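You operate a simulated robot arm through the tools that you are given. There is no shell and no other tool. Be economical: measure what you need, move in short steps, check, and stop when the job is done.

You run a simulated robot arm. Do the job below in one go: nothing can be reset, and whatever is moved stays where it is left.

TASK
Press the blue button three times. Fetch the grey tag and stand it on top of the roll of grey tape on the top of the patch press bench. Take the square black patch and put it on the low shelf of the bin rack. Put the round black patch on the top of the parts cart. Fetch the white pad with a knob and set it on the top of the folded boat. Take the blue fender and put it in the open carton. Put the white ring nut in the green tray on the dark steel bench. The order is free. Set down upright: grey tag, white pad with a knob.

It is judged by the outcome, as a careful person would: the job done as asked, and still so three seconds after it is handed in. It fails if anything else is knocked over, pushed out of place, dropped, spilled or broken.

THE ROBOT
A 7-joint arm with a two-finger parallel gripper on a trunk, on a base that drives. Base frame: it is fixed to the floor where the robot stands at the start and does not move with it; the origin is under the middle of the robot, x ahead of it, y to its left, z up. Lengths are in cm, angles in rad, forces in N, time in s.
With the tool pointing down near the work surface it reaches from about 10 to 52 cm from the robot's upright axis, wherever it stands. Its first joint turns from -2.897 to 2.897 rad. Places, roughly: blue button [60, 0, 100]; blue fender (8x8x31 cm) [90, 360, 60]; green tray on the dark steel bench (16x13 cm) [-262, 478, 80]; grey tag [75, -225, 75]; low shelf of the bin rack [540, 360, 30]; open carton (31x22x19 cm) [290, 360, 70]; roll of grey tape (10x10x5 cm) [-220, -350, 80]; round black patch [475, 275, 75]; square black patch [475, 275, 75]; top of the folded boat (50x15 cm) [72, 82, 104]; top of the parts cart [290, 360, 60]; white pad with a knob (6x6x6 cm) [440, 270, 80]; white ring nut (6x6x2 cm) [-220, 430, 80]. Payload 3.4 kg.
The tool frame sits at the grasp point between the pads (the TCP): z along the fingers, y along the line on which they close. The tips reach 3 cm beyond it. Largest opening 9.4 cm; finger width 2.8, thickness 1; the body of the gripper, 5 by 9.6 cm, starts 5.5 cm behind the TCP.
Orientation is told as [roll, pitch, yaw] about the base's x, y, z axes, in that order, counted from this pose: with the fingers straight down and closing along the base's y, the tool's x points along the base's -x, its y along +y and its z along -z.

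THE INTERFACE
- The arm moves only by the tool servo_tool. Its argument "targets" is one flat list of numbers, 7 for each row, row after row: the shift along the tool's x, y, z in cm, then the turn, a rotation vector about the tool's x, y, z in rad, then the gripper command, from -1 (fully open) to 1 (shut), values between in proportion. In form: [x, y, z, wx, wy, wz, claw, x, y, z, wx, wy, wz, claw, ...]. A call has 1 to 8 rows; each row is the pose to reach, as a shift and turn from the pose commanded when the call began, along the tool's axes at that moment. Rows are played at 5 a second. More than 5 cm and 0.15 rad between two rows, or a gripper value outside its range, and nothing of the call is played. Where a pose cannot be reached the arm comes as near as it can. A force on the tool above 40 N (or 10 N above the force at the start of the call, whichever is more), or a blocked arm, ends the call early, and 0.2 s more pass. The fingers move at their own pace (about 7.2 cm/s each) and stop on an object; they squeeze with about 24 N. The grip force told is the motor's: it shows also when the fingers shut on nothing. Time passes only in rows, and 0.2 s behind the last, so rows that repeat a pose let the fingers close. It gives the time, the measured TCP pose, the force on the tool (base axes), the opening and the grip force at its end, in the units of the frame above (readings bear some noise), with the torque about the TCP (base axes, N m) and any sound that the robot's microphone picked up, and new pictures: "views" is both (left out), scene, wrist or none.
- Cameras (640 x 400 px; columns grow to the right, rows downward): "scene" is now at [2.88, 13.88, 152.81]; the picture's right is [-0.14, -0.99, 0.00], its down [-0.54, 0.08, -0.84] and it looks along [0.83, -0.12, -0.54] (base axes); focal length 279 px, centre (320, 200). "wrist" rides on the gripper at [7.6, 1.4, -10.2] in the tool frame; the picture's right is [-0.18, 0.98, 0.00], its down [-0.75, -0.14, -0.64] and it looks along [-0.63, -0.12, 0.77] (tool axes); focal length 243 px, centre (320, 200). There is no depth. A picture from a camera that has moved, and an enlarged one, comes with that camera's place and axes in the base frame and with its lens.
- slide_trunk(by): slides the trunk up (or, below 0, down) by that many cm; the arm and the scene camera ride with it, the base frame stays. It gives what a move gives, with no picture.
- steer(legs): drives the robot by 1 to 6 legs, each [ahead, left, turn to the left] in cm, cm and rad, along the robot's own axes; the way and the turn of a leg run together, so that a leg with both is an arc; at most 150 cm and 3.142 rad a leg. The arm and the cameras ride along, it lands a little off, and it stops where it bumps. It gives what a move gives, and a new picture of the scene camera.
- head_to(pan, tilt): turns the head with the scene camera to pan (to the left, within 2.705 rad either way) and tilt (down, from -0.506 to 1.204), counted from straight ahead of the robot. It gives what a move gives, and a new picture of the scene camera.
- enlarge(camera, box): a new picture of the part [left, top, right, bottom] of that camera's present view, enlarged. It takes no simulated time.
- close_job(): hands the job in; it is judged then, once.

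Go step by step. Nothing tells you exact positions but the pictures and the camera data: compare them with the known pose of the tool, close in by small moves and look again before you grip or let go. The budget is 196 turns and 260 pictures, counting those below and the enlarged ones. Unless the task says otherwise, let go and move clear before handing in.

The tools are called after ">>>" by a JSON object that holds its "fn" and its "kwargs". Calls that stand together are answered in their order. servo_tool: Moves the arm, as the interface text tells. Its arguments: {"type":"object","properties":{"targets":{"type":"array","items":{"type":"number"}},"views":{"type":"string","enum":["both","scene","wrist","none"]}},"required":["targets"]} The other tools are called the same way: slide_trunk (by) slides the trunk up or down; steer (legs) drives the base; head_to (pan, tilt) turns the head that bears the scene camera; enlarge (camera, box) takes an enlarged picture of a part of a camera's view; close_job () hands the job in.

At the start:

```text
time: 0.0
tcp_pos: [40.67, -3.04, 125.31]
tcp_rot: [0.001, -0.001, -0.002]
ft_force: [0.0, 0.3, -0.6]
moment: [0.04, 0.02, 0.02]
opening: 9.43
grip_force: 0.0
trunk travel left (down, up): [-17.5, 21.1]
robot x, y, heading: [0.2, 0.15, -0.002]
head pan, tilt: [-0.145, 0.574]
```

scene: 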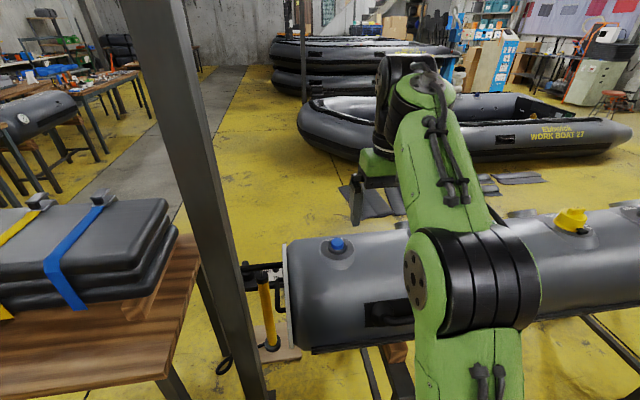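
wrist: 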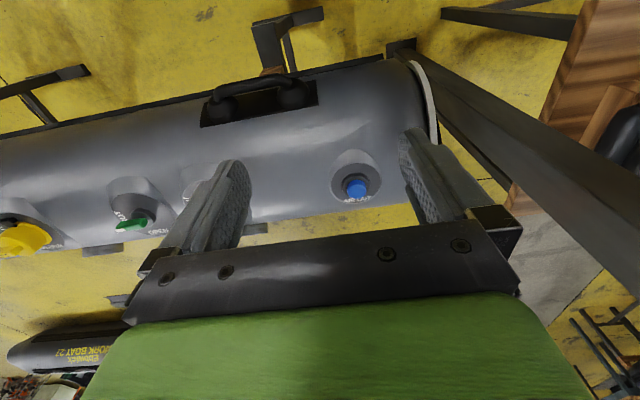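

The blue button works out at about [60, 0, 100] on the grey tube ahead. I'll look at it closer before pressing.

>>> {"fn": "enlarge", "kwargs": {"camera": "wrist", "box": [260, 120, 460, 245]}}

>>> {"fn": "enlarge", "kwargs": {"camera": "scene", "box": [270, 200, 430, 300]}}

```text
3.20 times, centred on (360, 182) of wrist
camera zoom: at [32.96, -1.71, 135.53], right [0.18, 0.98, 0.0], down [0.75, -0.14, 0.64], along [0.63, -0.12, -0.77], focal length 776 px, centre (192, 256)
```

zoom: 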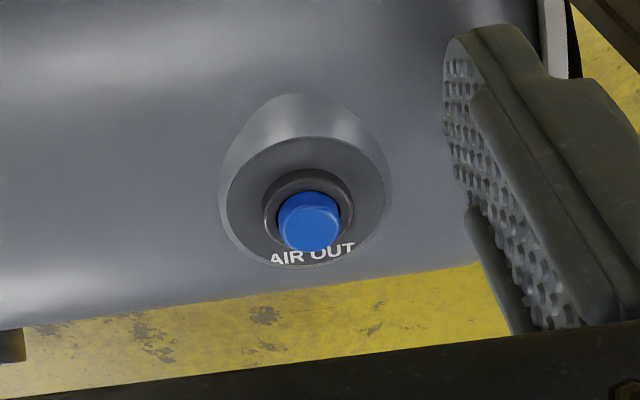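

```text
4.00 times, centred on (350, 250) of scene
camera zoom: at [2.88, 13.88, 152.81], right [-0.14, -0.99, 0.0], down [-0.54, 0.08, -0.84], along [0.83, -0.12, -0.54], focal length 1116 px, centre (200, 0)
```

zoom: 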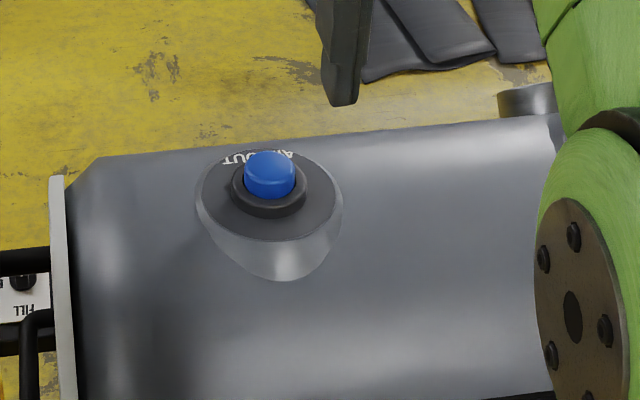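

The button stands upright with its cap near [59, 0.4, 101–103]. I'll drive a little closer so it is within reach.

>>> {"fn": "steer", "kwargs": {"legs": [[12, 0, 0]]}}

```text
time: 1.2
tcp_pos: [52.61, -3.15, 125.25]
tcp_rot: [0.001, 0.001, -0.001]
ft_force: [0.2, -0.1, -0.4]
moment: [-0.01, 0.05, 0.02]
opening: 9.36
grip_force: 0.0
trunk travel left (down, up): [-17.5, 21.1]
robot x, y, heading: [11.44, -0.18, -0.008]
head pan, tilt: [-0.145, 0.574]
camera scene: at [14.87, 13.87, 152.8], right [-0.15, -0.99, 0.0], down [-0.54, 0.08, -0.84], along [0.83, -0.12, -0.54], focal length 279 px, centre (320, 200)
```

scene: 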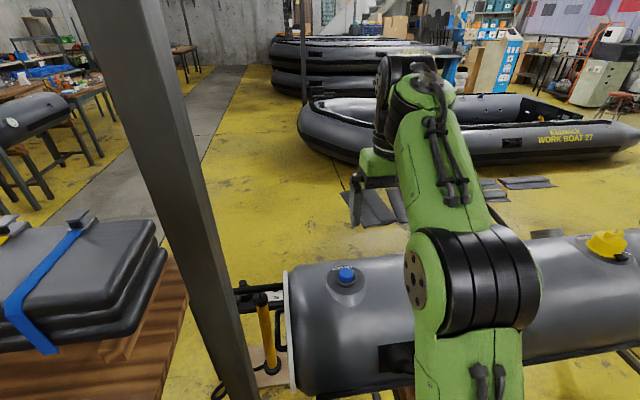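

I'm within reach. Closing the fingers and moving above the button, then checking with the wrist camera.

>>> {"fn": "servo_tool", "kwargs": {"targets": [-2, 1.2, 4, 0, 0, 0, 1, -4, 2.4, 8, 0, 0, 0, 1, -6.1, 3.6, 11, 0, 0, 0, 1, -6.1, 3.6, 13, 0, 0, 0, 1]}}

```text
time: 2.2
tcp_pos: [58.35, 0.54, 112.44]
tcp_rot: [0.001, -0.003, -0.004]
ft_force: [-0.7, 0.2, -0.3]
moment: [0.0, -0.01, -0.05]
opening: 0.01
grip_force: 24.3
trunk travel left (down, up): [-17.5, 21.1]
robot x, y, heading: [11.85, -0.13, -0.002]
head pan, tilt: [-0.145, 0.574]
camera scene: at [14.61, 13.84, 152.81], right [-0.15, -0.99, 0.0], down [-0.54, 0.08, -0.84], along [0.83, -0.12, -0.54], focal length 279 px, centre (320, 200)
camera wrist: at [50.67, 1.96, 122.54], right [0.19, 0.98, 0.0], down [0.75, -0.14, 0.64], along [0.63, -0.12, -0.77], focal length 243 px, centre (320, 200)
```

scene: 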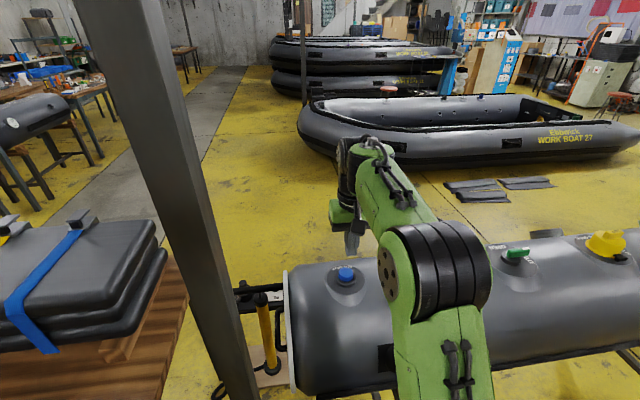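
wrist: 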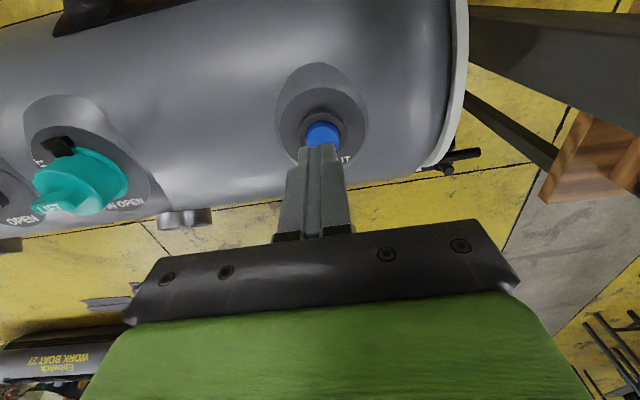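

The button is just below and slightly ahead of the fingertips, so I'll shift 1 cm ahead and descend gently.

>>> {"fn": "servo_tool", "kwargs": {"targets": [-1.0, 0, 2, 0, 0, 0, 1, -1.0, 0, 4, 0, 0, 0, 1, -1.0, 0, 5, 0, 0, 0, 1, -1.0, 0, 5.5, 0, 0, 0, 1, -1.0, 0, 6, 0, 0, 0, 1, -1.0, 0, 6.4, 0, 0, 0, 1], "views": "wrist"}}

```text
time: 3.6
tcp_pos: [59.44, 0.44, 105.98]
tcp_rot: [0.0, 0.0, -0.002]
ft_force: [0.4, 0.0, -0.1]
moment: [0.01, 0.02, -0.01]
opening: 0.0
grip_force: 24.1
trunk travel left (down, up): [-17.5, 21.1]
robot x, y, heading: [11.62, 0.15, -0.002]
head pan, tilt: [-0.145, 0.574]
camera wrist: at [51.77, 1.83, 116.12], right [0.19, 0.98, 0.0], down [0.75, -0.14, 0.64], along [0.63, -0.12, -0.77], focal length 243 px, centre (320, 200)
```

wrist: 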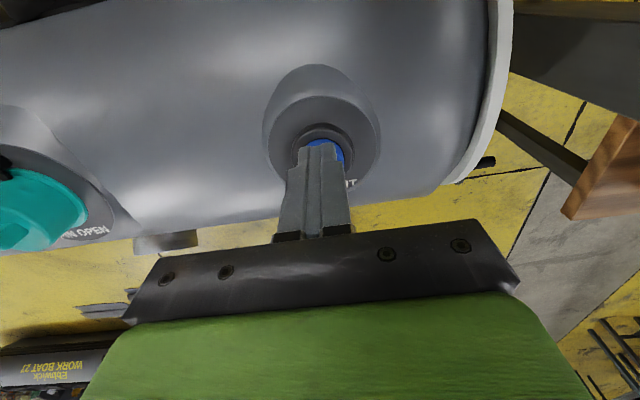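

Nearly touching; the cap is about 0.4 cm to the left. I'll correct that and go down in small steps.

>>> {"fn": "servo_tool", "kwargs": {"targets": [0, 0.4, 0, 0, 0, 0, 1, 0, 0.4, 0.4, 0, 0, 0, 1, 0, 0.4, 0.8, 0, 0, 0, 1, 0, 0.4, 1.2, 0, 0, 0, 1, 0, 0.4, 1.6, 0, 0, 0, 1, 0, 0.4, 2.0, 0, 0, 0, 1], "views": "wrist"}}

```text
time: 5.0
tcp_pos: [59.51, 0.98, 103.96]
tcp_rot: [0.002, -0.001, -0.002]
ft_force: [0.3, 0.0, 0.1]
moment: [-0.03, 0.03, 0.0]
opening: 0.0
grip_force: 23.7
trunk travel left (down, up): [-17.5, 21.1]
robot x, y, heading: [11.64, -0.18, -0.001]
head pan, tilt: [-0.145, 0.574]
camera wrist: at [51.88, 2.28, 114.14], right [0.19, 0.98, 0.0], down [0.75, -0.14, 0.64], along [0.63, -0.12, -0.77], focal length 243 px, centre (320, 200)
```

wrist: 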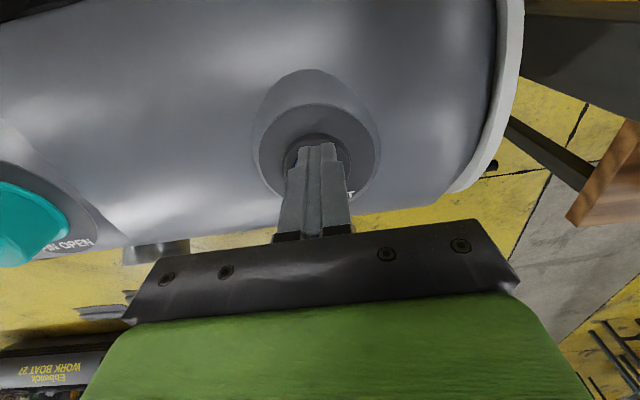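

>>> {"fn": "servo_tool", "kwargs": {"targets": [0, -0.2, 0.3, 0, 0, 0, 1, 0, -0.2, 0.6, 0, 0, 0, 1, 0, -0.2, 0.9, 0, 0, 0, 1, 0, -0.2, 1.2, 0, 0, 0, 1, 0, -0.2, 1.5, 0, 0, 0, 1, 0, -0.2, 1.8, 0, 0, 0, 1], "views": "wrist"}}

```text
time: 6.4
tcp_pos: [59.52, 0.67, 102.11]
tcp_rot: [0.002, 0.003, -0.002]
ft_force: [-0.8, 0.3, 0.0]
moment: [0.0, -0.01, 0.03]
opening: 0.0
grip_force: 23.9
trunk travel left (down, up): [-17.5, 21.1]
robot x, y, heading: [11.44, -0.07, -0.001]
head pan, tilt: [-0.145, 0.574]
camera wrist: at [51.82, 2.07, 112.34], right [0.19, 0.98, 0.0], down [0.75, -0.14, 0.64], along [0.63, -0.12, -0.77], focal length 243 px, centre (320, 200)
```

wrist: 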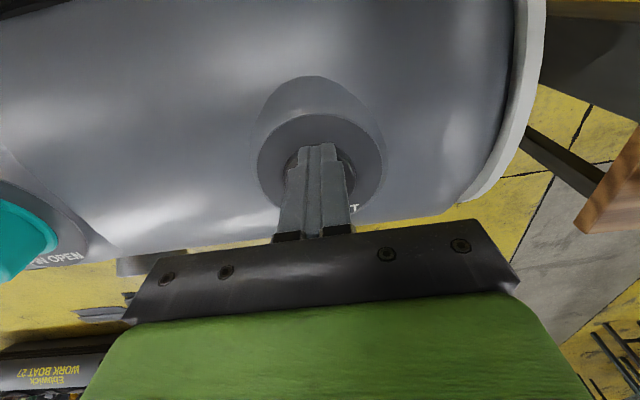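

No contact yet, so the button must be a bit lower than I thought. Checking from the head camera.

>>> {"fn": "enlarge", "kwargs": {"camera": "scene", "box": [280, 210, 440, 310]}}

```text
4.00 times, centred on (360, 260) of scene
camera zoom: at [14.67, 13.87, 152.81], right [-0.15, -0.99, 0.0], down [-0.54, 0.08, -0.84], along [0.83, -0.12, -0.54], focal length 1116 px, centre (160, -40)
```

zoom: 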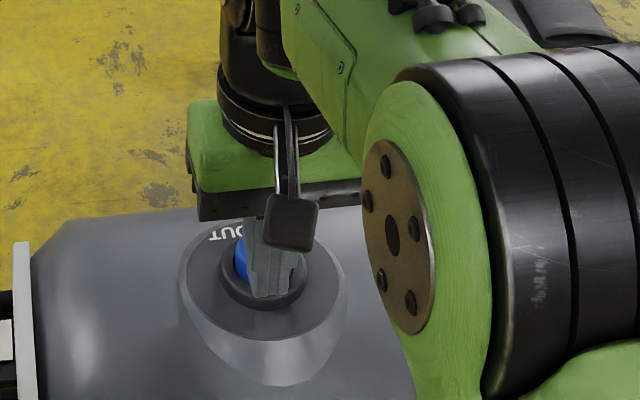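

The fingers sit just in front of the button; all rays agree on about [61.1, 0.4, 99.7]. I'll raise, shift ahead 1.7 cm and press again.

>>> {"fn": "servo_tool", "kwargs": {"targets": [0, 0, -2.5, 0, 0, 0, 1, -1.7, 0, -2.5, 0, 0, 0, 1, -1.7, 0, -1.5, 0, 0, 0, 1, -1.7, 0, -1, 0, 0, 0, 1, -1.7, 0, -0.6, 0, 0, 0, 1, -1.7, 0, -0.2, 0, 0, 0, 1, -1.7, 0, 0.2, 0, 0, 0, 1, -1.7, 0, 0.2, 0, 0, 0, 1], "views": "wrist"}}

>>> {"fn": "enlarge", "kwargs": {"camera": "scene", "box": [280, 210, 440, 310]}}

```text
time: 8.2
tcp_pos: [61.16, 0.69, 101.9]
tcp_rot: [0.002, 0.0, -0.003]
ft_force: [2.0, -0.5, 2.2]
moment: [0.01, -0.07, 0.0]
opening: 0.01
grip_force: 24.0
trunk travel left (down, up): [-17.5, 21.1]
robot x, y, heading: [11.81, -0.09, 0.0]
head pan, tilt: [-0.145, 0.574]
camera wrist: at [53.49, 2.15, 112.14], right [0.19, 0.98, 0.0], down [0.75, -0.14, 0.64], along [0.63, -0.12, -0.77], focal length 243 px, centre (320, 200)
```

wrist: 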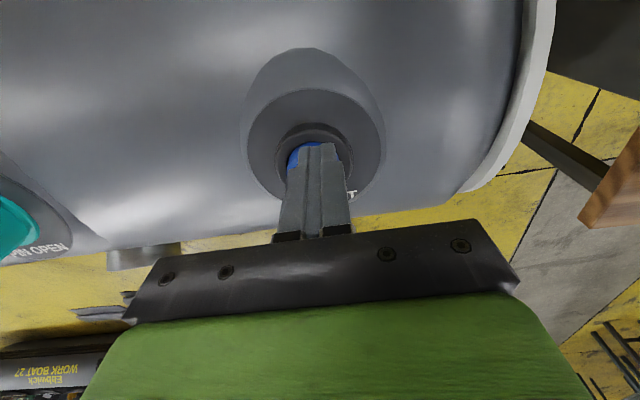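

```text
4.00 times, centred on (360, 260) of scene
camera zoom: at [14.68, 13.88, 152.81], right [-0.15, -0.99, 0.0], down [-0.54, 0.08, -0.84], along [0.83, -0.12, -0.54], focal length 1116 px, centre (160, -40)
```

zoom: 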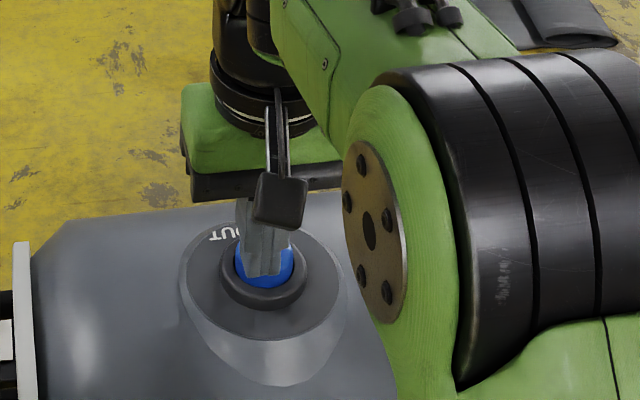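

Contact on the cap (about 2 N). Now pressing further until it clicks.

>>> {"fn": "servo_tool", "kwargs": {"targets": [0, -0.1, 0.2, 0, 0, 0, 1, 0, -0.1, 0.4, 0, 0, 0, 1, 0, -0.1, 0.6, 0, 0, 0, 1, 0, -0.1, 0.8, 0, 0, 0, 1, 0, -0.1, 1.0, 0, 0, 0, 1], "views": "none"}}

```text
time: 9.4
tcp_pos: [61.13, 0.75, 101.22]
tcp_rot: [0.002, -0.01, -0.001]
ft_force: [1.8, 6.9, 31.0]
moment: [0.1, -0.48, 0.22]
opening: 0.0
grip_force: 24.0
trunk travel left (down, up): [-17.5, 21.1]
robot x, y, heading: [11.64, -0.26, -0.002]
head pan, tilt: [-0.145, 0.574]
heard: click
```

One press clicked. Release fully and press again.

>>> {"fn": "servo_tool", "kwargs": {"targets": [0, 0, -1.0, 0, 0, 0, 1, 0, 0, -2.0, 0, 0, 0, 1, 0, 0, -2.0, 0, 0, 0, 1], "views": "none"}}

>>> {"fn": "servo_tool", "kwargs": {"targets": [0, 0, 0.8, 0, 0, 0, 1, 0, 0, 1.2, 0, 0, 0, 1, 0, 0, 1.5, 0, 0, 0, 1, 0, 0, 1.8, 0, 0, 0, 1, 0, 0, 2.0, 0, 0, 0, 1], "views": "none"}}

>>> {"fn": "servo_tool", "kwargs": {"targets": [0, 0, -1.0, 0, 0, 0, 1, 0, 0, -2.0, 0, 0, 0, 1, 0, 0, -2.0, 0, 0, 0, 1], "views": "none"}}

```text
time: 10.2
tcp_pos: [61.26, 0.54, 102.89]
tcp_rot: [0.001, 0.001, -0.004]
ft_force: [0.0, -0.2, -0.1]
moment: [0.01, 0.0, -0.01]
opening: 0.01
grip_force: 23.9
trunk travel left (down, up): [-17.5, 21.1]
robot x, y, heading: [11.9, -0.28, -0.004]
head pan, tilt: [-0.145, 0.574]
```

```text
time: 11.4
tcp_pos: [61.29, 0.53, 101.23]
tcp_rot: [0.002, -0.008, -0.001]
ft_force: [3.7, -1.7, 32.7]
moment: [-0.15, -0.55, 0.18]
opening: 0.01
grip_force: 24.1
trunk travel left (down, up): [-17.5, 21.1]
robot x, y, heading: [11.53, 0.13, -0.002]
head pan, tilt: [-0.145, 0.574]
heard: click
```

```text
time: 12.2
tcp_pos: [61.1, 0.65, 102.86]
tcp_rot: [0.003, 0.0, -0.001]
ft_force: [0.4, 0.0, -0.4]
moment: [-0.01, 0.0, 0.06]
opening: 0.01
grip_force: 23.9
trunk travel left (down, up): [-17.5, 21.1]
robot x, y, heading: [11.74, 0.19, -0.004]
head pan, tilt: [-0.145, 0.574]
```

Two clicks so far; pressing the third time and then lifting clear.

>>> {"fn": "servo_tool", "kwargs": {"targets": [0, 0, 0.8, 0, 0, 0, 1, 0, 0, 1.2, 0, 0, 0, 1, 0, 0, 1.5, 0, 0, 0, 1, 0, 0, 1.8, 0, 0, 0, 1, 0, 0, 2.0, 0, 0, 0, 1], "views": "none"}}

>>> {"fn": "servo_tool", "kwargs": {"targets": [0, 0, -2.0, 0, 0, 0, 1, 0, 0, -6.0, 0, 0, 0, 1, 0, 0, -11, 0, 0, 0, 1, 3, 0, -15, 0, 0, 0, 1, 7, 0, -18, 0, 0, 0, 1, 11, 0, -20, 0, 0, 0, 1, 15, 0, -22, 0, 0, 0, 1, 19, 0, -24, 0, 0, 0, 1], "views": "none"}}

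>>> {"fn": "head_to", "kwargs": {"pan": 1.0, "tilt": 0.5}}

>>> {"fn": "head_to", "kwargs": {"pan": -1.4, "tilt": 0.4}}

```text
time: 13.4
tcp_pos: [61.2, 0.59, 101.27]
tcp_rot: [0.002, -0.009, -0.003]
ft_force: [0.5, -2.1, 28.2]
moment: [-0.13, -0.41, 0.13]
opening: 0.01
grip_force: 23.9
trunk travel left (down, up): [-17.5, 21.1]
robot x, y, heading: [11.99, 0.09, -0.0]
head pan, tilt: [-0.145, 0.574]
heard: click
```

```text
time: 15.2
tcp_pos: [42.14, 0.71, 124.73]
tcp_rot: [0.002, 0.0, -0.001]
ft_force: [-0.7, 0.4, 0.2]
moment: [-0.03, -0.04, -0.01]
opening: 0.0
grip_force: 23.9
trunk travel left (down, up): [-17.5, 21.1]
robot x, y, heading: [11.67, -0.3, -0.002]
head pan, tilt: [-0.145, 0.574]
```

```text
time: 16.6
tcp_pos: [42.38, 0.73, 124.61]
tcp_rot: [0.0, 0.001, -0.002]
ft_force: [0.4, -0.2, 0.6]
moment: [0.02, 0.01, 0.0]
opening: 0.01
grip_force: 24.0
trunk travel left (down, up): [-17.5, 21.1]
robot x, y, heading: [11.76, -0.26, -0.0]
head pan, tilt: [1.0, 0.499]
camera scene: at [10.78, 22.81, 153.49], right [0.84, -0.54, 0.0], down [-0.26, -0.4, -0.88], along [0.48, 0.74, -0.48], focal length 279 px, centre (320, 200)
```

scene: 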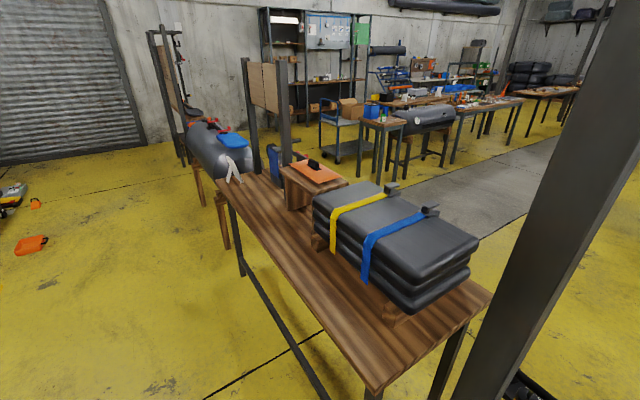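

```text
time: 18.8
tcp_pos: [42.18, 0.71, 124.59]
tcp_rot: [0.001, 0.0, 0.0]
ft_force: [1.1, -1.1, 0.1]
moment: [-0.01, 0.0, -0.01]
opening: 0.01
grip_force: 24.5
trunk travel left (down, up): [-17.5, 21.1]
robot x, y, heading: [11.73, 0.19, -0.002]
head pan, tilt: [-1.4, 0.4]
camera scene: at [7.41, 6.04, 154.4], right [-0.99, -0.17, 0.0], down [-0.07, 0.38, -0.92], along [0.16, -0.91, -0.39], focal length 279 px, centre (320, 200)
```

scene: 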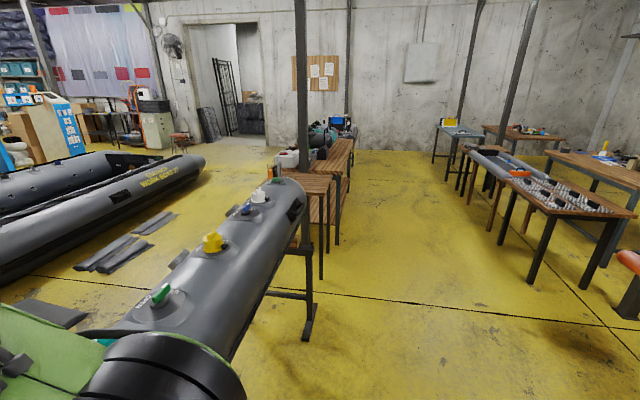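

Three clicks heard, so the button is done. Next, the grey tag to the right near [75, -225, 75]; looking closer.

>>> {"fn": "enlarge", "kwargs": {"camera": "scene", "box": [240, 120, 400, 220]}}

>>> {"fn": "enlarge", "kwargs": {"camera": "scene", "box": [420, 100, 640, 237]}}

```text
4.00 times, centred on (320, 170) of scene
camera zoom: at [7.41, 6.04, 154.4], right [-0.99, -0.17, 0.0], down [-0.07, 0.38, -0.92], along [0.16, -0.91, -0.39], focal length 1116 px, centre (320, 320)
```

zoom: 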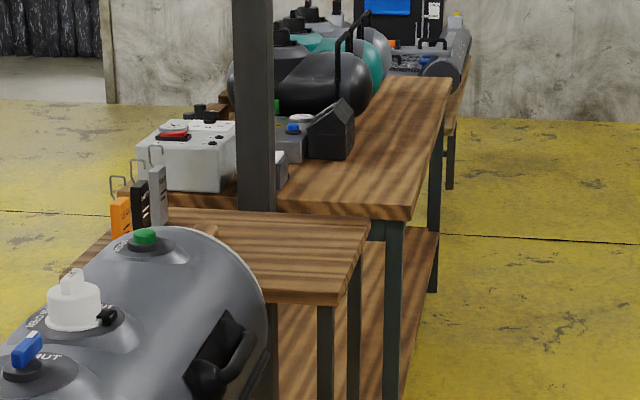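

```text
2.91 times, centred on (530, 168) of scene
camera zoom: at [7.41, 6.04, 154.4], right [-0.99, -0.17, 0.0], down [-0.07, 0.38, -0.92], along [0.16, -0.91, -0.39], focal length 811 px, centre (-291, 292)
```

zoom: 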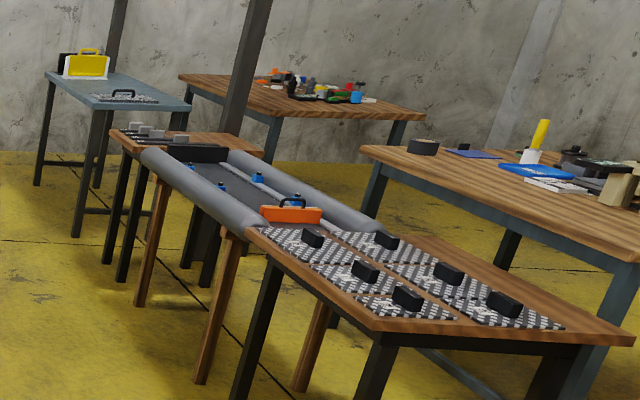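

The grey tag stands in a row (orange, black, grey) near the bench's far-left corner, around [90, -235]. I'll back off and drive to the right to see the approach better.

>>> {"fn": "steer", "kwargs": {"legs": [[-25, 0, 0], [0, -130, 0]]}}

>>> {"fn": "head_to", "kwargs": {"pan": -0.7, "tilt": 0.5}}

```text
time: 26.7
tcp_pos: [17.37, -128.34, 124.71]
tcp_rot: [0.002, 0.0, -0.004]
ft_force: [-0.5, -0.7, -0.6]
moment: [0.01, 0.01, -0.05]
opening: 0.03
grip_force: 24.0
trunk travel left (down, up): [-17.5, 21.1]
robot x, y, heading: [-12.99, -128.77, -0.006]
head pan, tilt: [-1.4, 0.4]
camera scene: at [-17.55, -122.91, 154.4], right [-0.99, -0.17, 0.0], down [-0.06, 0.38, -0.92], along [0.15, -0.91, -0.39], focal length 279 px, centre (320, 200)
```

scene: 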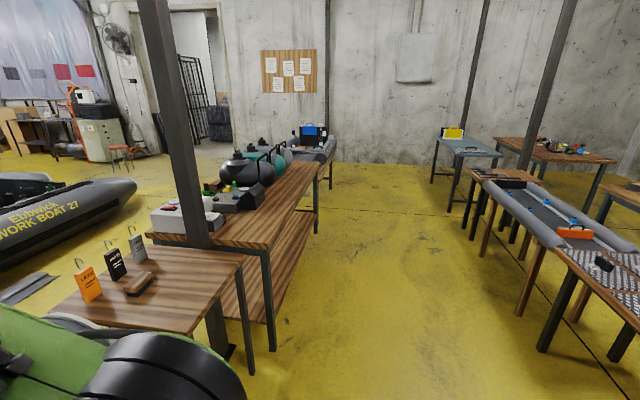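

```text
time: 27.7
tcp_pos: [17.37, -128.22, 124.7]
tcp_rot: [0.002, -0.001, -0.003]
ft_force: [0.1, -0.4, -0.6]
moment: [-0.01, 0.04, -0.01]
opening: 0.0
grip_force: 24.0
trunk travel left (down, up): [-17.5, 21.1]
robot x, y, heading: [-13.05, -129.11, -0.006]
head pan, tilt: [-0.7, 0.499]
camera scene: at [-12.16, -119.62, 153.49], right [-0.65, -0.76, 0.0], down [-0.36, 0.31, -0.88], along [0.67, -0.57, -0.48], focal length 279 px, centre (320, 200)
```

scene: 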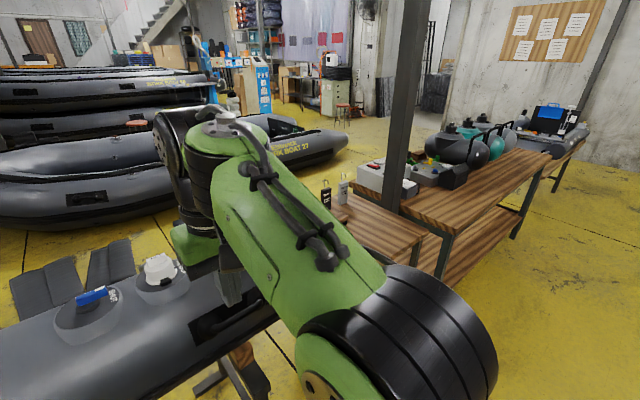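

The tag sits at about [82, -215, 78] by the bench's east edge, and the gap past the tube is too narrow. I'll go round the south end of the long bench, where the floor is clear.

>>> {"fn": "steer", "kwargs": {"legs": [[-27, 0, 0], [0, -150, 0], [0, -150, 0], [0, -110, 0]]}}

>>> {"fn": "head_to", "kwargs": {"pan": -0.5, "tilt": 0.5}}

```text
time: 49.0
tcp_pos: [-28.93, -539.53, 124.68]
tcp_rot: [0.001, 0.0, -0.071]
ft_force: [-0.2, 0.5, 0.6]
moment: [0.0, 0.01, -0.02]
opening: 0.01
grip_force: 23.7
trunk travel left (down, up): [-17.5, 21.1]
robot x, y, heading: [-59.39, -538.15, -0.071]
head pan, tilt: [-0.7, 0.499]
camera scene: at [-57.76, -528.99, 153.49], right [-0.7, -0.72, 0.0], down [-0.34, 0.33, -0.88], along [0.63, -0.61, -0.48], focal length 279 px, centre (320, 200)
```

scene: 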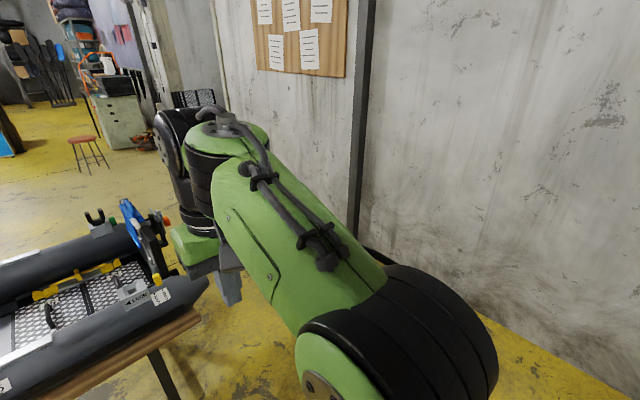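

```text
time: 49.7
tcp_pos: [-28.87, -539.59, 124.67]
tcp_rot: [0.002, 0.0, -0.072]
ft_force: [0.6, 0.4, -0.1]
moment: [-0.03, -0.01, -0.01]
opening: 0.01
grip_force: 24.3
trunk travel left (down, up): [-17.5, 21.1]
robot x, y, heading: [-59.92, -538.18, -0.07]
head pan, tilt: [-0.499, 0.499]
camera scene: at [-56.63, -527.51, 153.49], right [-0.54, -0.84, 0.0], down [-0.4, 0.26, -0.88], along [0.74, -0.47, -0.48], focal length 279 px, centre (320, 200)
```

scene: 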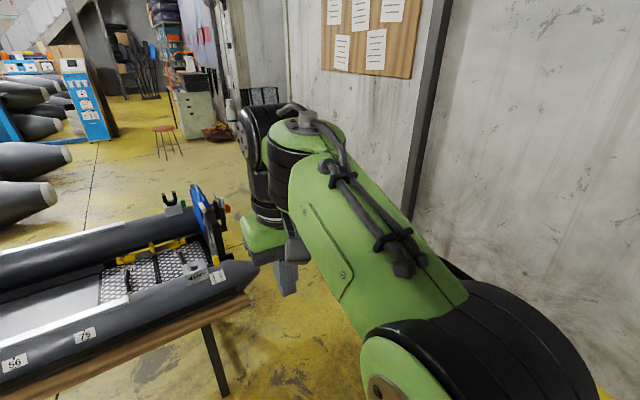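

The south end is clear: station ends near y=-550, the wall is at y≈-690. I'll pass at y≈-620 to x≈145 and look north.

>>> {"fn": "steer", "kwargs": {"legs": [[0, 0, 0.07], [0, -82, 0], [150, 0, 0], [50, 0, 0]]}}

>>> {"fn": "head_to", "kwargs": {"pan": 1.5, "tilt": 0.35}}

```text
time: 64.0
tcp_pos: [171.33, -611.22, 124.64]
tcp_rot: [0.001, 0.002, 0.043]
ft_force: [0.3, -0.1, -0.1]
moment: [0.01, -0.01, 0.02]
opening: 0.0
grip_force: 23.6
trunk travel left (down, up): [-17.5, 21.1]
robot x, y, heading: [140.5, -613.41, 0.04]
head pan, tilt: [-0.499, 0.499]
camera scene: at [142.42, -602.42, 153.49], right [-0.44, -0.9, 0.0], down [-0.43, 0.21, -0.88], along [0.79, -0.39, -0.48], focal length 279 px, centre (320, 200)
```

scene: 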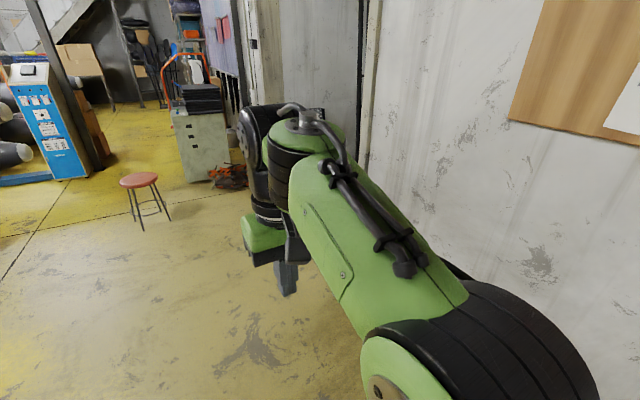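

```text
time: 66.0
tcp_pos: [171.19, -611.23, 124.67]
tcp_rot: [0.003, 0.001, 0.042]
ft_force: [0.2, -0.1, 0.7]
moment: [0.0, -0.01, 0.0]
opening: 0.0
grip_force: 24.7
trunk travel left (down, up): [-17.5, 21.1]
robot x, y, heading: [140.53, -613.13, 0.043]
head pan, tilt: [1.499, 0.351]
camera scene: at [134.44, -589.1, 154.85], right [1.0, -0.03, 0.0], down [-0.01, -0.34, -0.94], along [0.03, 0.94, -0.34], focal length 279 px, centre (320, 200)
```

scene: 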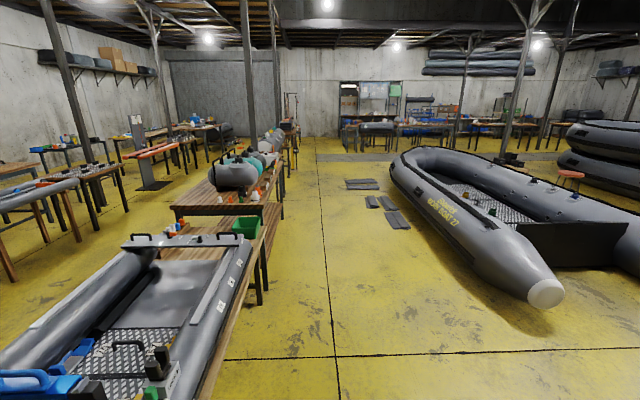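

A clear corridor runs along x≈110–210 east of the benches. I'll turn north and drive up it.

>>> {"fn": "steer", "kwargs": {"legs": [[15, 0, 0], [0, 0, 1.53], [130, 0, 0], [130, 0, 0], [100, 0, 0]]}}

>>> {"fn": "head_to", "kwargs": {"pan": 0.8, "tilt": 0.5}}

```text
time: 87.9
tcp_pos: [155.9, -226.53, 124.69]
tcp_rot: [0.002, 0.001, 1.554]
ft_force: [-0.3, -1.0, 0.3]
moment: [-0.04, -0.03, -0.02]
opening: 0.0
grip_force: 24.1
trunk travel left (down, up): [-17.5, 21.1]
robot x, y, heading: [156.23, -257.25, 1.552]
head pan, tilt: [1.499, 0.351]
camera scene: at [131.73, -262.08, 154.86], right [0.09, 1.0, 0.0], down [0.34, -0.03, -0.94], along [-0.94, 0.08, -0.34], focal length 279 px, centre (320, 200)
```

scene: 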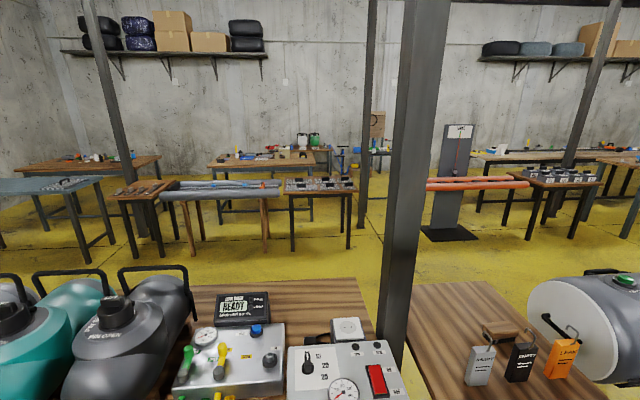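

```text
time: 89.0
tcp_pos: [155.86, -226.75, 124.7]
tcp_rot: [0.001, -0.001, 1.555]
ft_force: [0.3, -0.2, -0.3]
moment: [-0.03, 0.0, 0.01]
opening: 0.0
grip_force: 23.5
trunk travel left (down, up): [-17.5, 21.1]
robot x, y, heading: [156.2, -257.3, 1.552]
head pan, tilt: [0.799, 0.499]
camera scene: at [134.58, -256.52, 153.49], right [0.71, 0.71, 0.0], down [0.34, -0.34, -0.88], along [-0.62, 0.62, -0.48], focal length 279 px, centre (320, 200)
```

scene: 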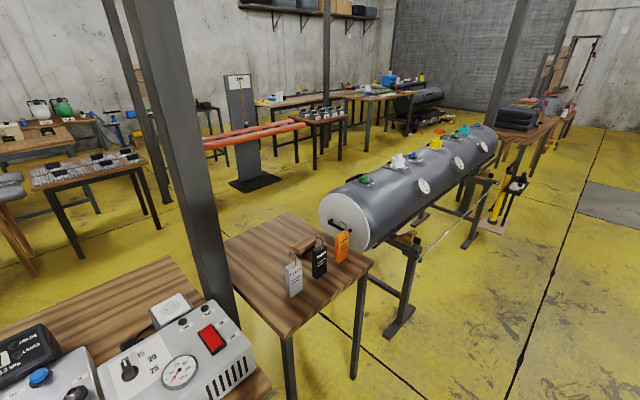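

The grey tag's base is at about [79, -212.5, 78]. I'll pull level with it, face the bench, and approach.

>>> {"fn": "steer", "kwargs": {"legs": [[44.5, 0, 0], [0, 0, 1.59], [30, 0, 0]]}}

>>> {"fn": "head_to", "kwargs": {"pan": 0.2, "tilt": 0.8}}

>>> {"fn": "servo_tool", "kwargs": {"targets": [0, 0, 0, 0, 0, 0, -1, 0, 0, 0, 0, 0, 0, -1], "views": "wrist"}}

```text
time: 97.2
tcp_pos: [96.3, -215.36, 124.68]
tcp_rot: [0.0, 0.002, -3.122]
ft_force: [-0.4, 0.5, -0.1]
moment: [-0.02, -0.04, -0.02]
opening: 0.02
grip_force: 23.9
trunk travel left (down, up): [-17.5, 21.1]
robot x, y, heading: [126.72, -214.1, -3.12]
head pan, tilt: [0.799, 0.499]
camera scene: at [126.99, -235.71, 153.49], right [-0.73, 0.68, 0.0], down [0.33, 0.35, -0.88], along [-0.6, -0.64, -0.48], focal length 279 px, centre (320, 200)
```

scene: 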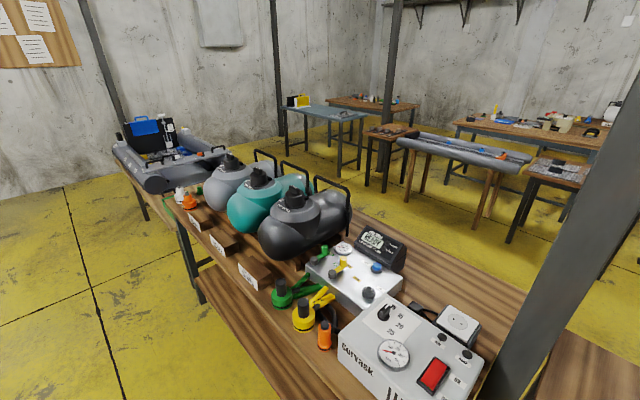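

```text
time: 98.2
tcp_pos: [96.39, -215.33, 124.78]
tcp_rot: [0.002, 0.001, -3.12]
ft_force: [0.2, 0.3, 0.4]
moment: [-0.02, -0.01, 0.0]
opening: 0.0
grip_force: 23.6
trunk travel left (down, up): [-17.5, 21.1]
robot x, y, heading: [127.16, -213.98, -3.12]
head pan, tilt: [0.201, 0.799]
camera scene: at [125.46, -230.83, 150.89], right [-0.22, 0.98, 0.0], down [0.7, 0.16, -0.7], along [-0.68, -0.15, -0.72], focal length 279 px, centre (320, 200)
```

scene: 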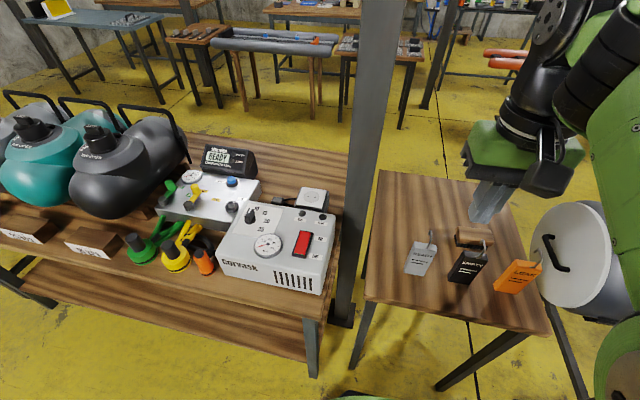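

```text
time: 98.8
tcp_pos: [96.43, -215.34, 124.7]
tcp_rot: [0.001, 0.0, -3.121]
ft_force: [-0.7, -0.6, 0.3]
moment: [0.01, -0.02, 0.0]
opening: 8.18
grip_force: 0.1
trunk travel left (down, up): [-17.5, 21.1]
robot x, y, heading: [127.39, -213.89, -3.119]
head pan, tilt: [0.201, 0.799]
camera wrist: at [103.97, -216.71, 134.88], right [-0.16, -0.99, 0.0], down [-0.76, 0.13, 0.64], along [-0.63, 0.1, -0.77], focal length 243 px, centre (320, 200)
```

wrist: 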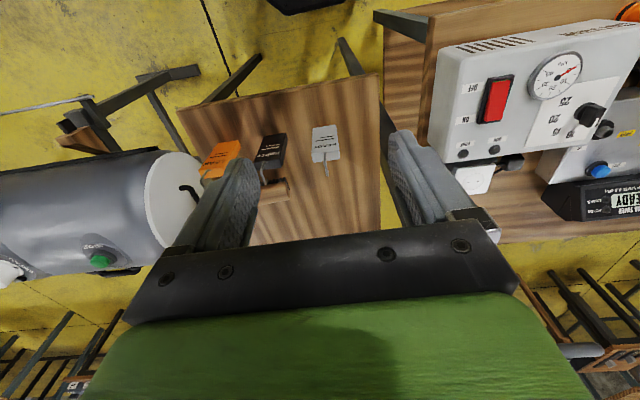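

>>> {"fn": "enlarge", "kwargs": {"camera": "wrist", "box": [240, 100, 400, 200]}}

>>> {"fn": "enlarge", "kwargs": {"camera": "scene", "box": [370, 200, 530, 300]}}

```text
4.00 times, centred on (320, 150) of wrist
camera zoom: at [103.97, -216.71, 134.88], right [-0.16, -0.99, 0.0], down [-0.76, 0.13, 0.64], along [-0.63, 0.1, -0.77], focal length 970 px, centre (320, 400)
```

zoom: 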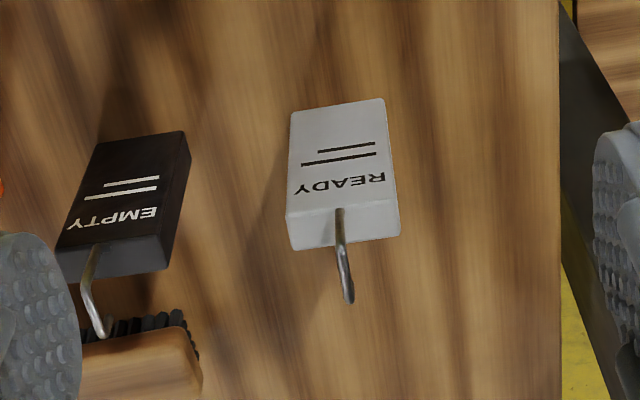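

```text
4.00 times, centred on (450, 250) of scene
camera zoom: at [125.46, -230.82, 150.89], right [-0.22, 0.98, 0.0], down [0.7, 0.16, -0.7], along [-0.68, -0.15, -0.72], focal length 1116 px, centre (-200, 0)
```

zoom: 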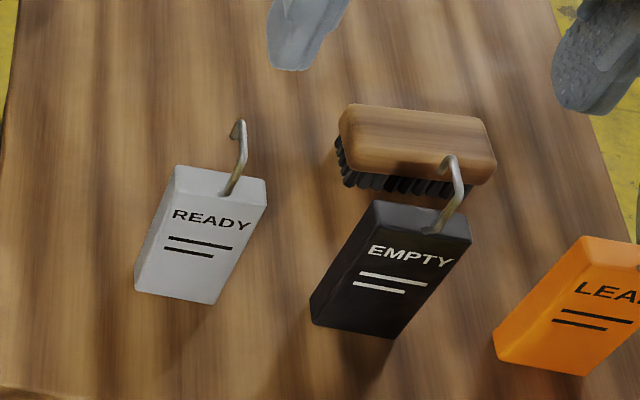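

The grey tag stands about 6 cm wide (y) and 13 cm tall with a hook on top reaching z≈97, centred near [79.4, -213.6]. I'll tilt the gripper about 0.5 rad so the palm stays clear of the hook, and move above/in front of it.

>>> {"fn": "servo_tool", "kwargs": {"targets": [-1.2, -0.34, 3.3, 0, -0.083, 0, -1, -2.4, -0.68, 6.6, 0, -0.166, 0, -1, -3.6, -1.02, 9.9, 0, -0.25, 0, -1, -4.8, -1.36, 13.2, 0, -0.333, 0, -1, -6, -1.7, 16.5, 0, -0.416, 0, -1, -7, -2.05, 20, 0, -0.5, 0, -1]}}

```text
time: 100.2
tcp_pos: [89.4, -213.65, 104.69]
tcp_rot: [0.002, -0.499, -3.123]
ft_force: [-0.5, -0.2, -0.2]
moment: [-0.02, -0.03, 0.02]
opening: 9.41
grip_force: 0.0
trunk travel left (down, up): [-17.5, 21.1]
robot x, y, heading: [127.0, -213.95, -3.12]
head pan, tilt: [0.201, 0.799]
camera scene: at [125.38, -230.82, 150.89], right [-0.22, 0.98, 0.0], down [0.7, 0.16, -0.7], along [-0.68, -0.15, -0.72], focal length 279 px, centre (320, 200)
camera wrist: at [101.01, -214.78, 110.0], right [-0.14, -0.99, 0.09], down [-0.36, 0.13, 0.92], along [-0.92, 0.1, -0.37], focal length 243 px, centre (320, 200)
```

scene: 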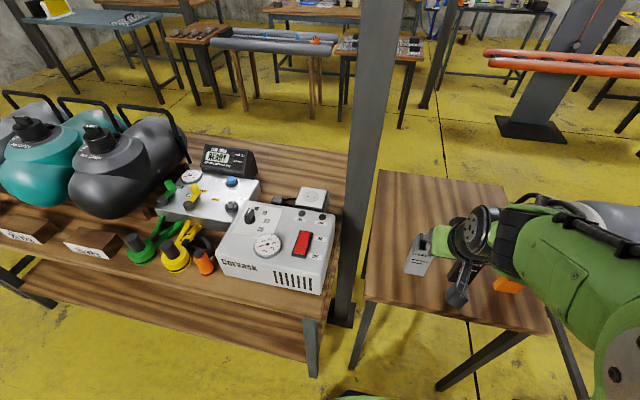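
wrist: 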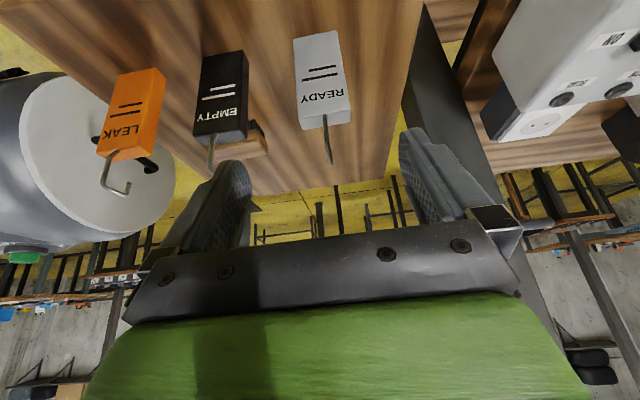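

The axis is already lined up with the tag. I'll advance along the tool axis to straddle it.

>>> {"fn": "servo_tool", "kwargs": {"targets": [0, 0, 4, 0, 0, 0, -1, 0, 0, 8, 0, 0, 0, -1, 0, 0, 12, 0, 0, 0, -1, -0.2, 0, 16, 0, 0, 0, -1]}}

```text
time: 101.2
tcp_pos: [81.35, -213.71, 90.87]
tcp_rot: [0.001, -0.498, -3.121]
ft_force: [-0.2, 1.1, 0.2]
moment: [-0.02, 0.02, 0.0]
opening: 9.37
grip_force: 0.0
trunk travel left (down, up): [-17.5, 21.1]
robot x, y, heading: [127.09, -213.62, -3.12]
head pan, tilt: [0.201, 0.799]
camera scene: at [125.33, -230.82, 150.89], right [-0.22, 0.98, 0.0], down [0.7, 0.16, -0.7], along [-0.68, -0.15, -0.72], focal length 279 px, centre (320, 200)
camera wrist: at [92.85, -214.97, 96.14], right [-0.14, -0.99, 0.09], down [-0.36, 0.14, 0.92], along [-0.92, 0.1, -0.37], focal length 243 px, centre (320, 200)
```

scene: 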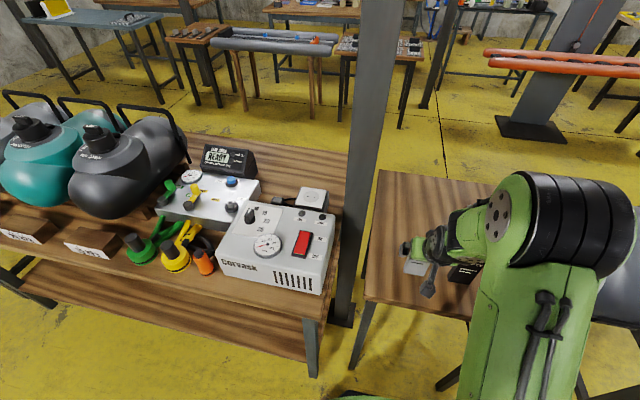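
wrist: 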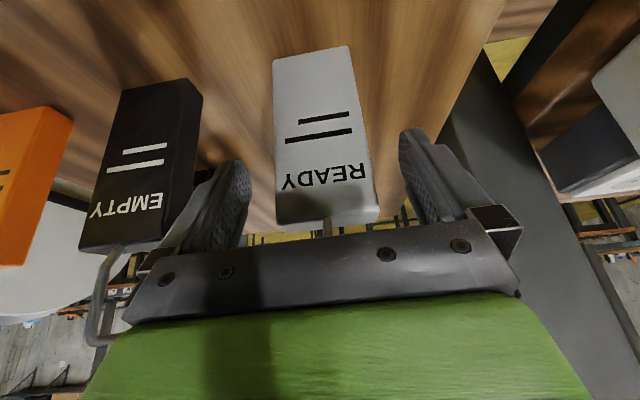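

Centred between the fingers. Advancing the last 4 cm and closing.

>>> {"fn": "servo_tool", "kwargs": {"targets": [0, 0, 2, 0, 0, 0, -1, 0, 0, 3.8, 0, 0, 0, -1, 0, 0, 3.8, 0, 0, 0, 1, 0, 0, 3.8, 0, 0, 0, 1, 0, 0, 3.8, 0, 0, 0, 1], "views": "wrist"}}

```text
time: 101.6
tcp_pos: [80.02, -213.8, 90.55]
tcp_rot: [0.002, -0.535, -3.122]
ft_force: [1.8, 0.1, 21.7]
moment: [-0.05, 0.05, 0.0]
opening: 9.37
grip_force: 0.1
trunk travel left (down, up): [-17.5, 21.1]
robot x, y, heading: [127.2, -213.88, -3.116]
head pan, tilt: [0.201, 0.799]
stopped in row 1: the force on the tool passed its limit at 57 N (the readings are from after the stop); the commanded pose is now the measured one
camera wrist: at [91.66, -214.98, 95.44], right [-0.14, -0.99, 0.09], down [-0.32, 0.14, 0.94], along [-0.94, 0.1, -0.34], focal length 243 px, centre (320, 200)
```

wrist: 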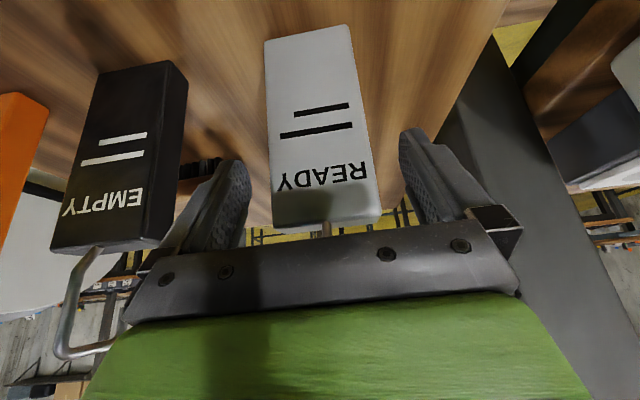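

The palm touched the hook from above, so I'll back off and tilt further (about 1 rad) to come in lower and more level.

>>> {"fn": "servo_tool", "kwargs": {"targets": [0, 0, -4, 0, 0, 0, -1, 0, 0, -8, 0, 0, 0, -1, 1.6, 0, -7.5, 0, -0.12, 0, -1, 3.2, 0, -7, 0, -0.24, 0, -1, 4.8, 0, -6.5, 0, -0.36, 0, -1, 6.3, 0, -6.0, 0, -0.47, 0, -1]}}

```text
time: 103.0
tcp_pos: [84.86, -213.89, 94.97]
tcp_rot: [0.001, -0.91, -3.124]
ft_force: [0.5, -0.4, -0.6]
moment: [-0.03, 0.0, 0.01]
opening: 9.42
grip_force: 0.1
out of reach, approached as far as the arm can: row 5, 6
trunk travel left (down, up): [-17.5, 21.1]
robot x, y, heading: [126.86, -214.09, -3.121]
head pan, tilt: [0.201, 0.799]
camera scene: at [125.5, -230.82, 150.89], right [-0.22, 0.98, 0.0], down [0.7, 0.16, -0.7], along [-0.68, -0.15, -0.72], focal length 279 px, centre (320, 200)
camera wrist: at [97.55, -215.18, 95.1], right [-0.09, -0.98, 0.15], down [0.04, 0.14, 0.99], along [-0.99, 0.1, 0.03], focal length 243 px, centre (320, 200)
```

scene: 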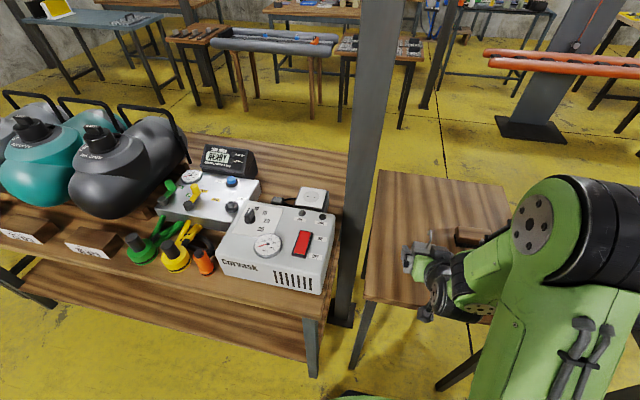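
wrist: 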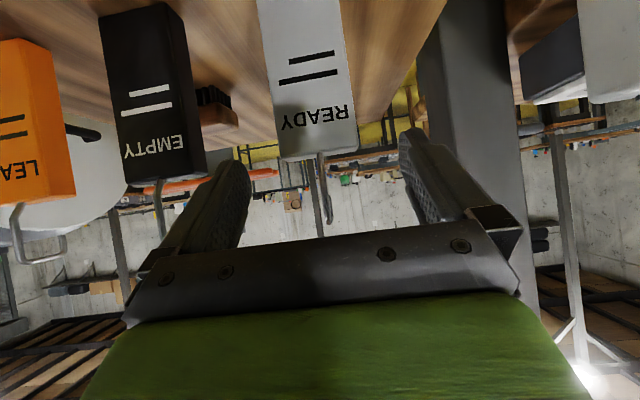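

Tilt reached 0.91 rad, which clears the hook. I'll lower the trunk 7 cm to bring the gripper to the tag's upper body height.

>>> {"fn": "slide_trunk", "kwargs": {"by": -7}}

>>> {"fn": "servo_tool", "kwargs": {"targets": [0, 0, 0, 0, 0, 0, -1]}}

```text
time: 104.1
tcp_pos: [84.85, -213.96, 88.04]
tcp_rot: [0.003, -0.911, -3.123]
ft_force: [0.3, 0.0, 0.1]
moment: [0.0, -0.05, 0.01]
opening: 9.37
grip_force: 0.1
trunk travel left (down, up): [-10.5, 28.1]
robot x, y, heading: [127.1, -213.92, -3.119]
head pan, tilt: [0.201, 0.799]
```

```text
time: 104.5
tcp_pos: [84.9, -214.04, 87.86]
tcp_rot: [0.002, -0.911, -3.123]
ft_force: [0.0, 0.0, -0.5]
moment: [-0.02, -0.01, 0.01]
opening: 9.38
grip_force: 0.1
trunk travel left (down, up): [-10.5, 28.1]
robot x, y, heading: [126.99, -213.74, -3.12]
head pan, tilt: [0.201, 0.799]
camera scene: at [125.46, -230.82, 143.86], right [-0.22, 0.98, 0.0], down [0.7, 0.16, -0.7], along [-0.68, -0.15, -0.72], focal length 279 px, centre (320, 200)
camera wrist: at [97.51, -215.18, 88.07], right [-0.09, -0.98, 0.15], down [0.04, 0.14, 0.99], along [-0.99, 0.1, 0.03], focal length 243 px, centre (320, 200)
```

scene: 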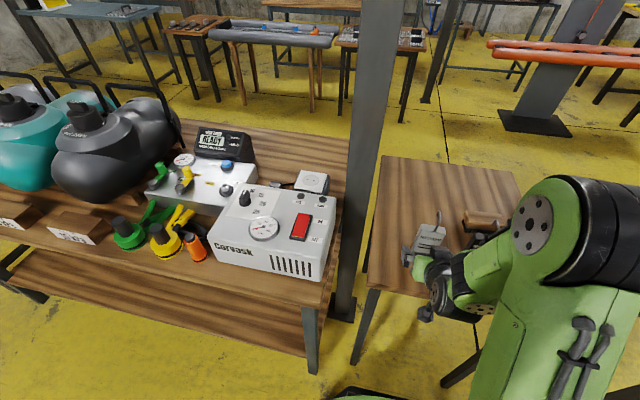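
wrist: 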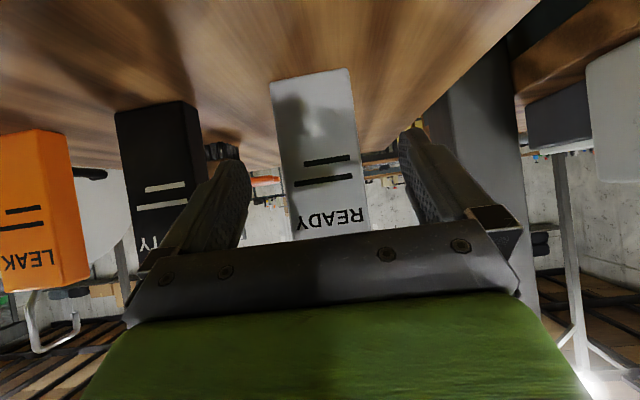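

Tag centred between the fingers. Moving in horizontally and closing.

>>> {"fn": "servo_tool", "kwargs": {"targets": [-0.8, 0, 1.6, 0, 0, 0, -1, -1.6, 0, 3.1, 0, 0, 0, -1, -2.5, 0, 4.7, 0, 0, 0, -1, -2.5, 0, 4.7, 0, 0, 0, 1, -2.5, 0, 4.7, 0, 0, 0, 1, -2.5, 0, 4.7, 0, 0, 0, 1, -2.5, 0, 4.7, 0, 0, 0, 1]}}

```text
time: 106.1
tcp_pos: [79.67, -214.11, 87.03]
tcp_rot: [0.002, -0.91, -3.124]
ft_force: [-0.1, 1.1, 0.3]
moment: [0.01, 0.06, 0.0]
opening: 5.99
grip_force: 24.2
trunk travel left (down, up): [-10.5, 28.1]
robot x, y, heading: [126.83, -214.31, -3.118]
head pan, tilt: [0.201, 0.799]
camera scene: at [125.45, -230.82, 143.86], right [-0.22, 0.98, 0.0], down [0.7, 0.16, -0.7], along [-0.68, -0.15, -0.72], focal length 279 px, centre (320, 200)
camera wrist: at [92.29, -215.42, 87.18], right [-0.09, -0.98, 0.15], down [0.04, 0.14, 0.99], along [-0.99, 0.1, 0.03], focal length 243 px, centre (320, 200)
```

scene: 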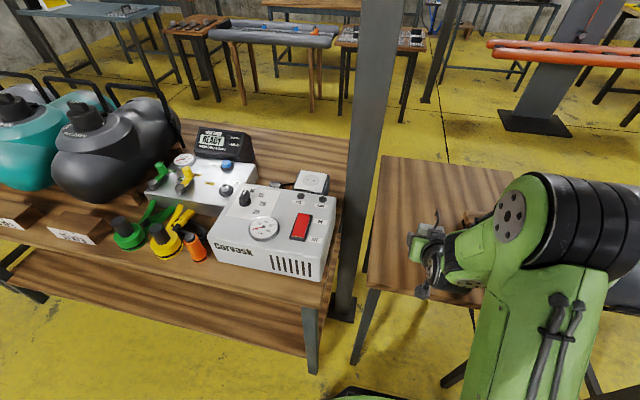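
wrist: 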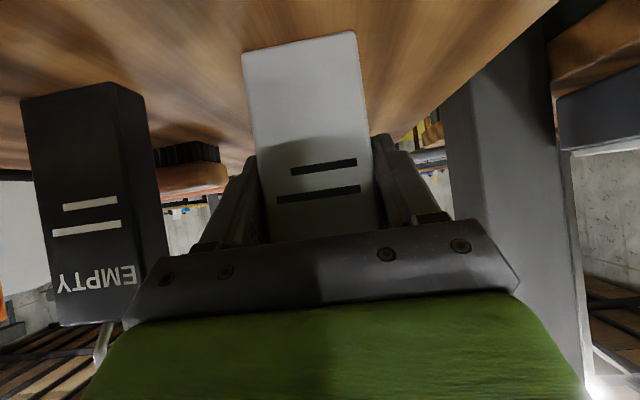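

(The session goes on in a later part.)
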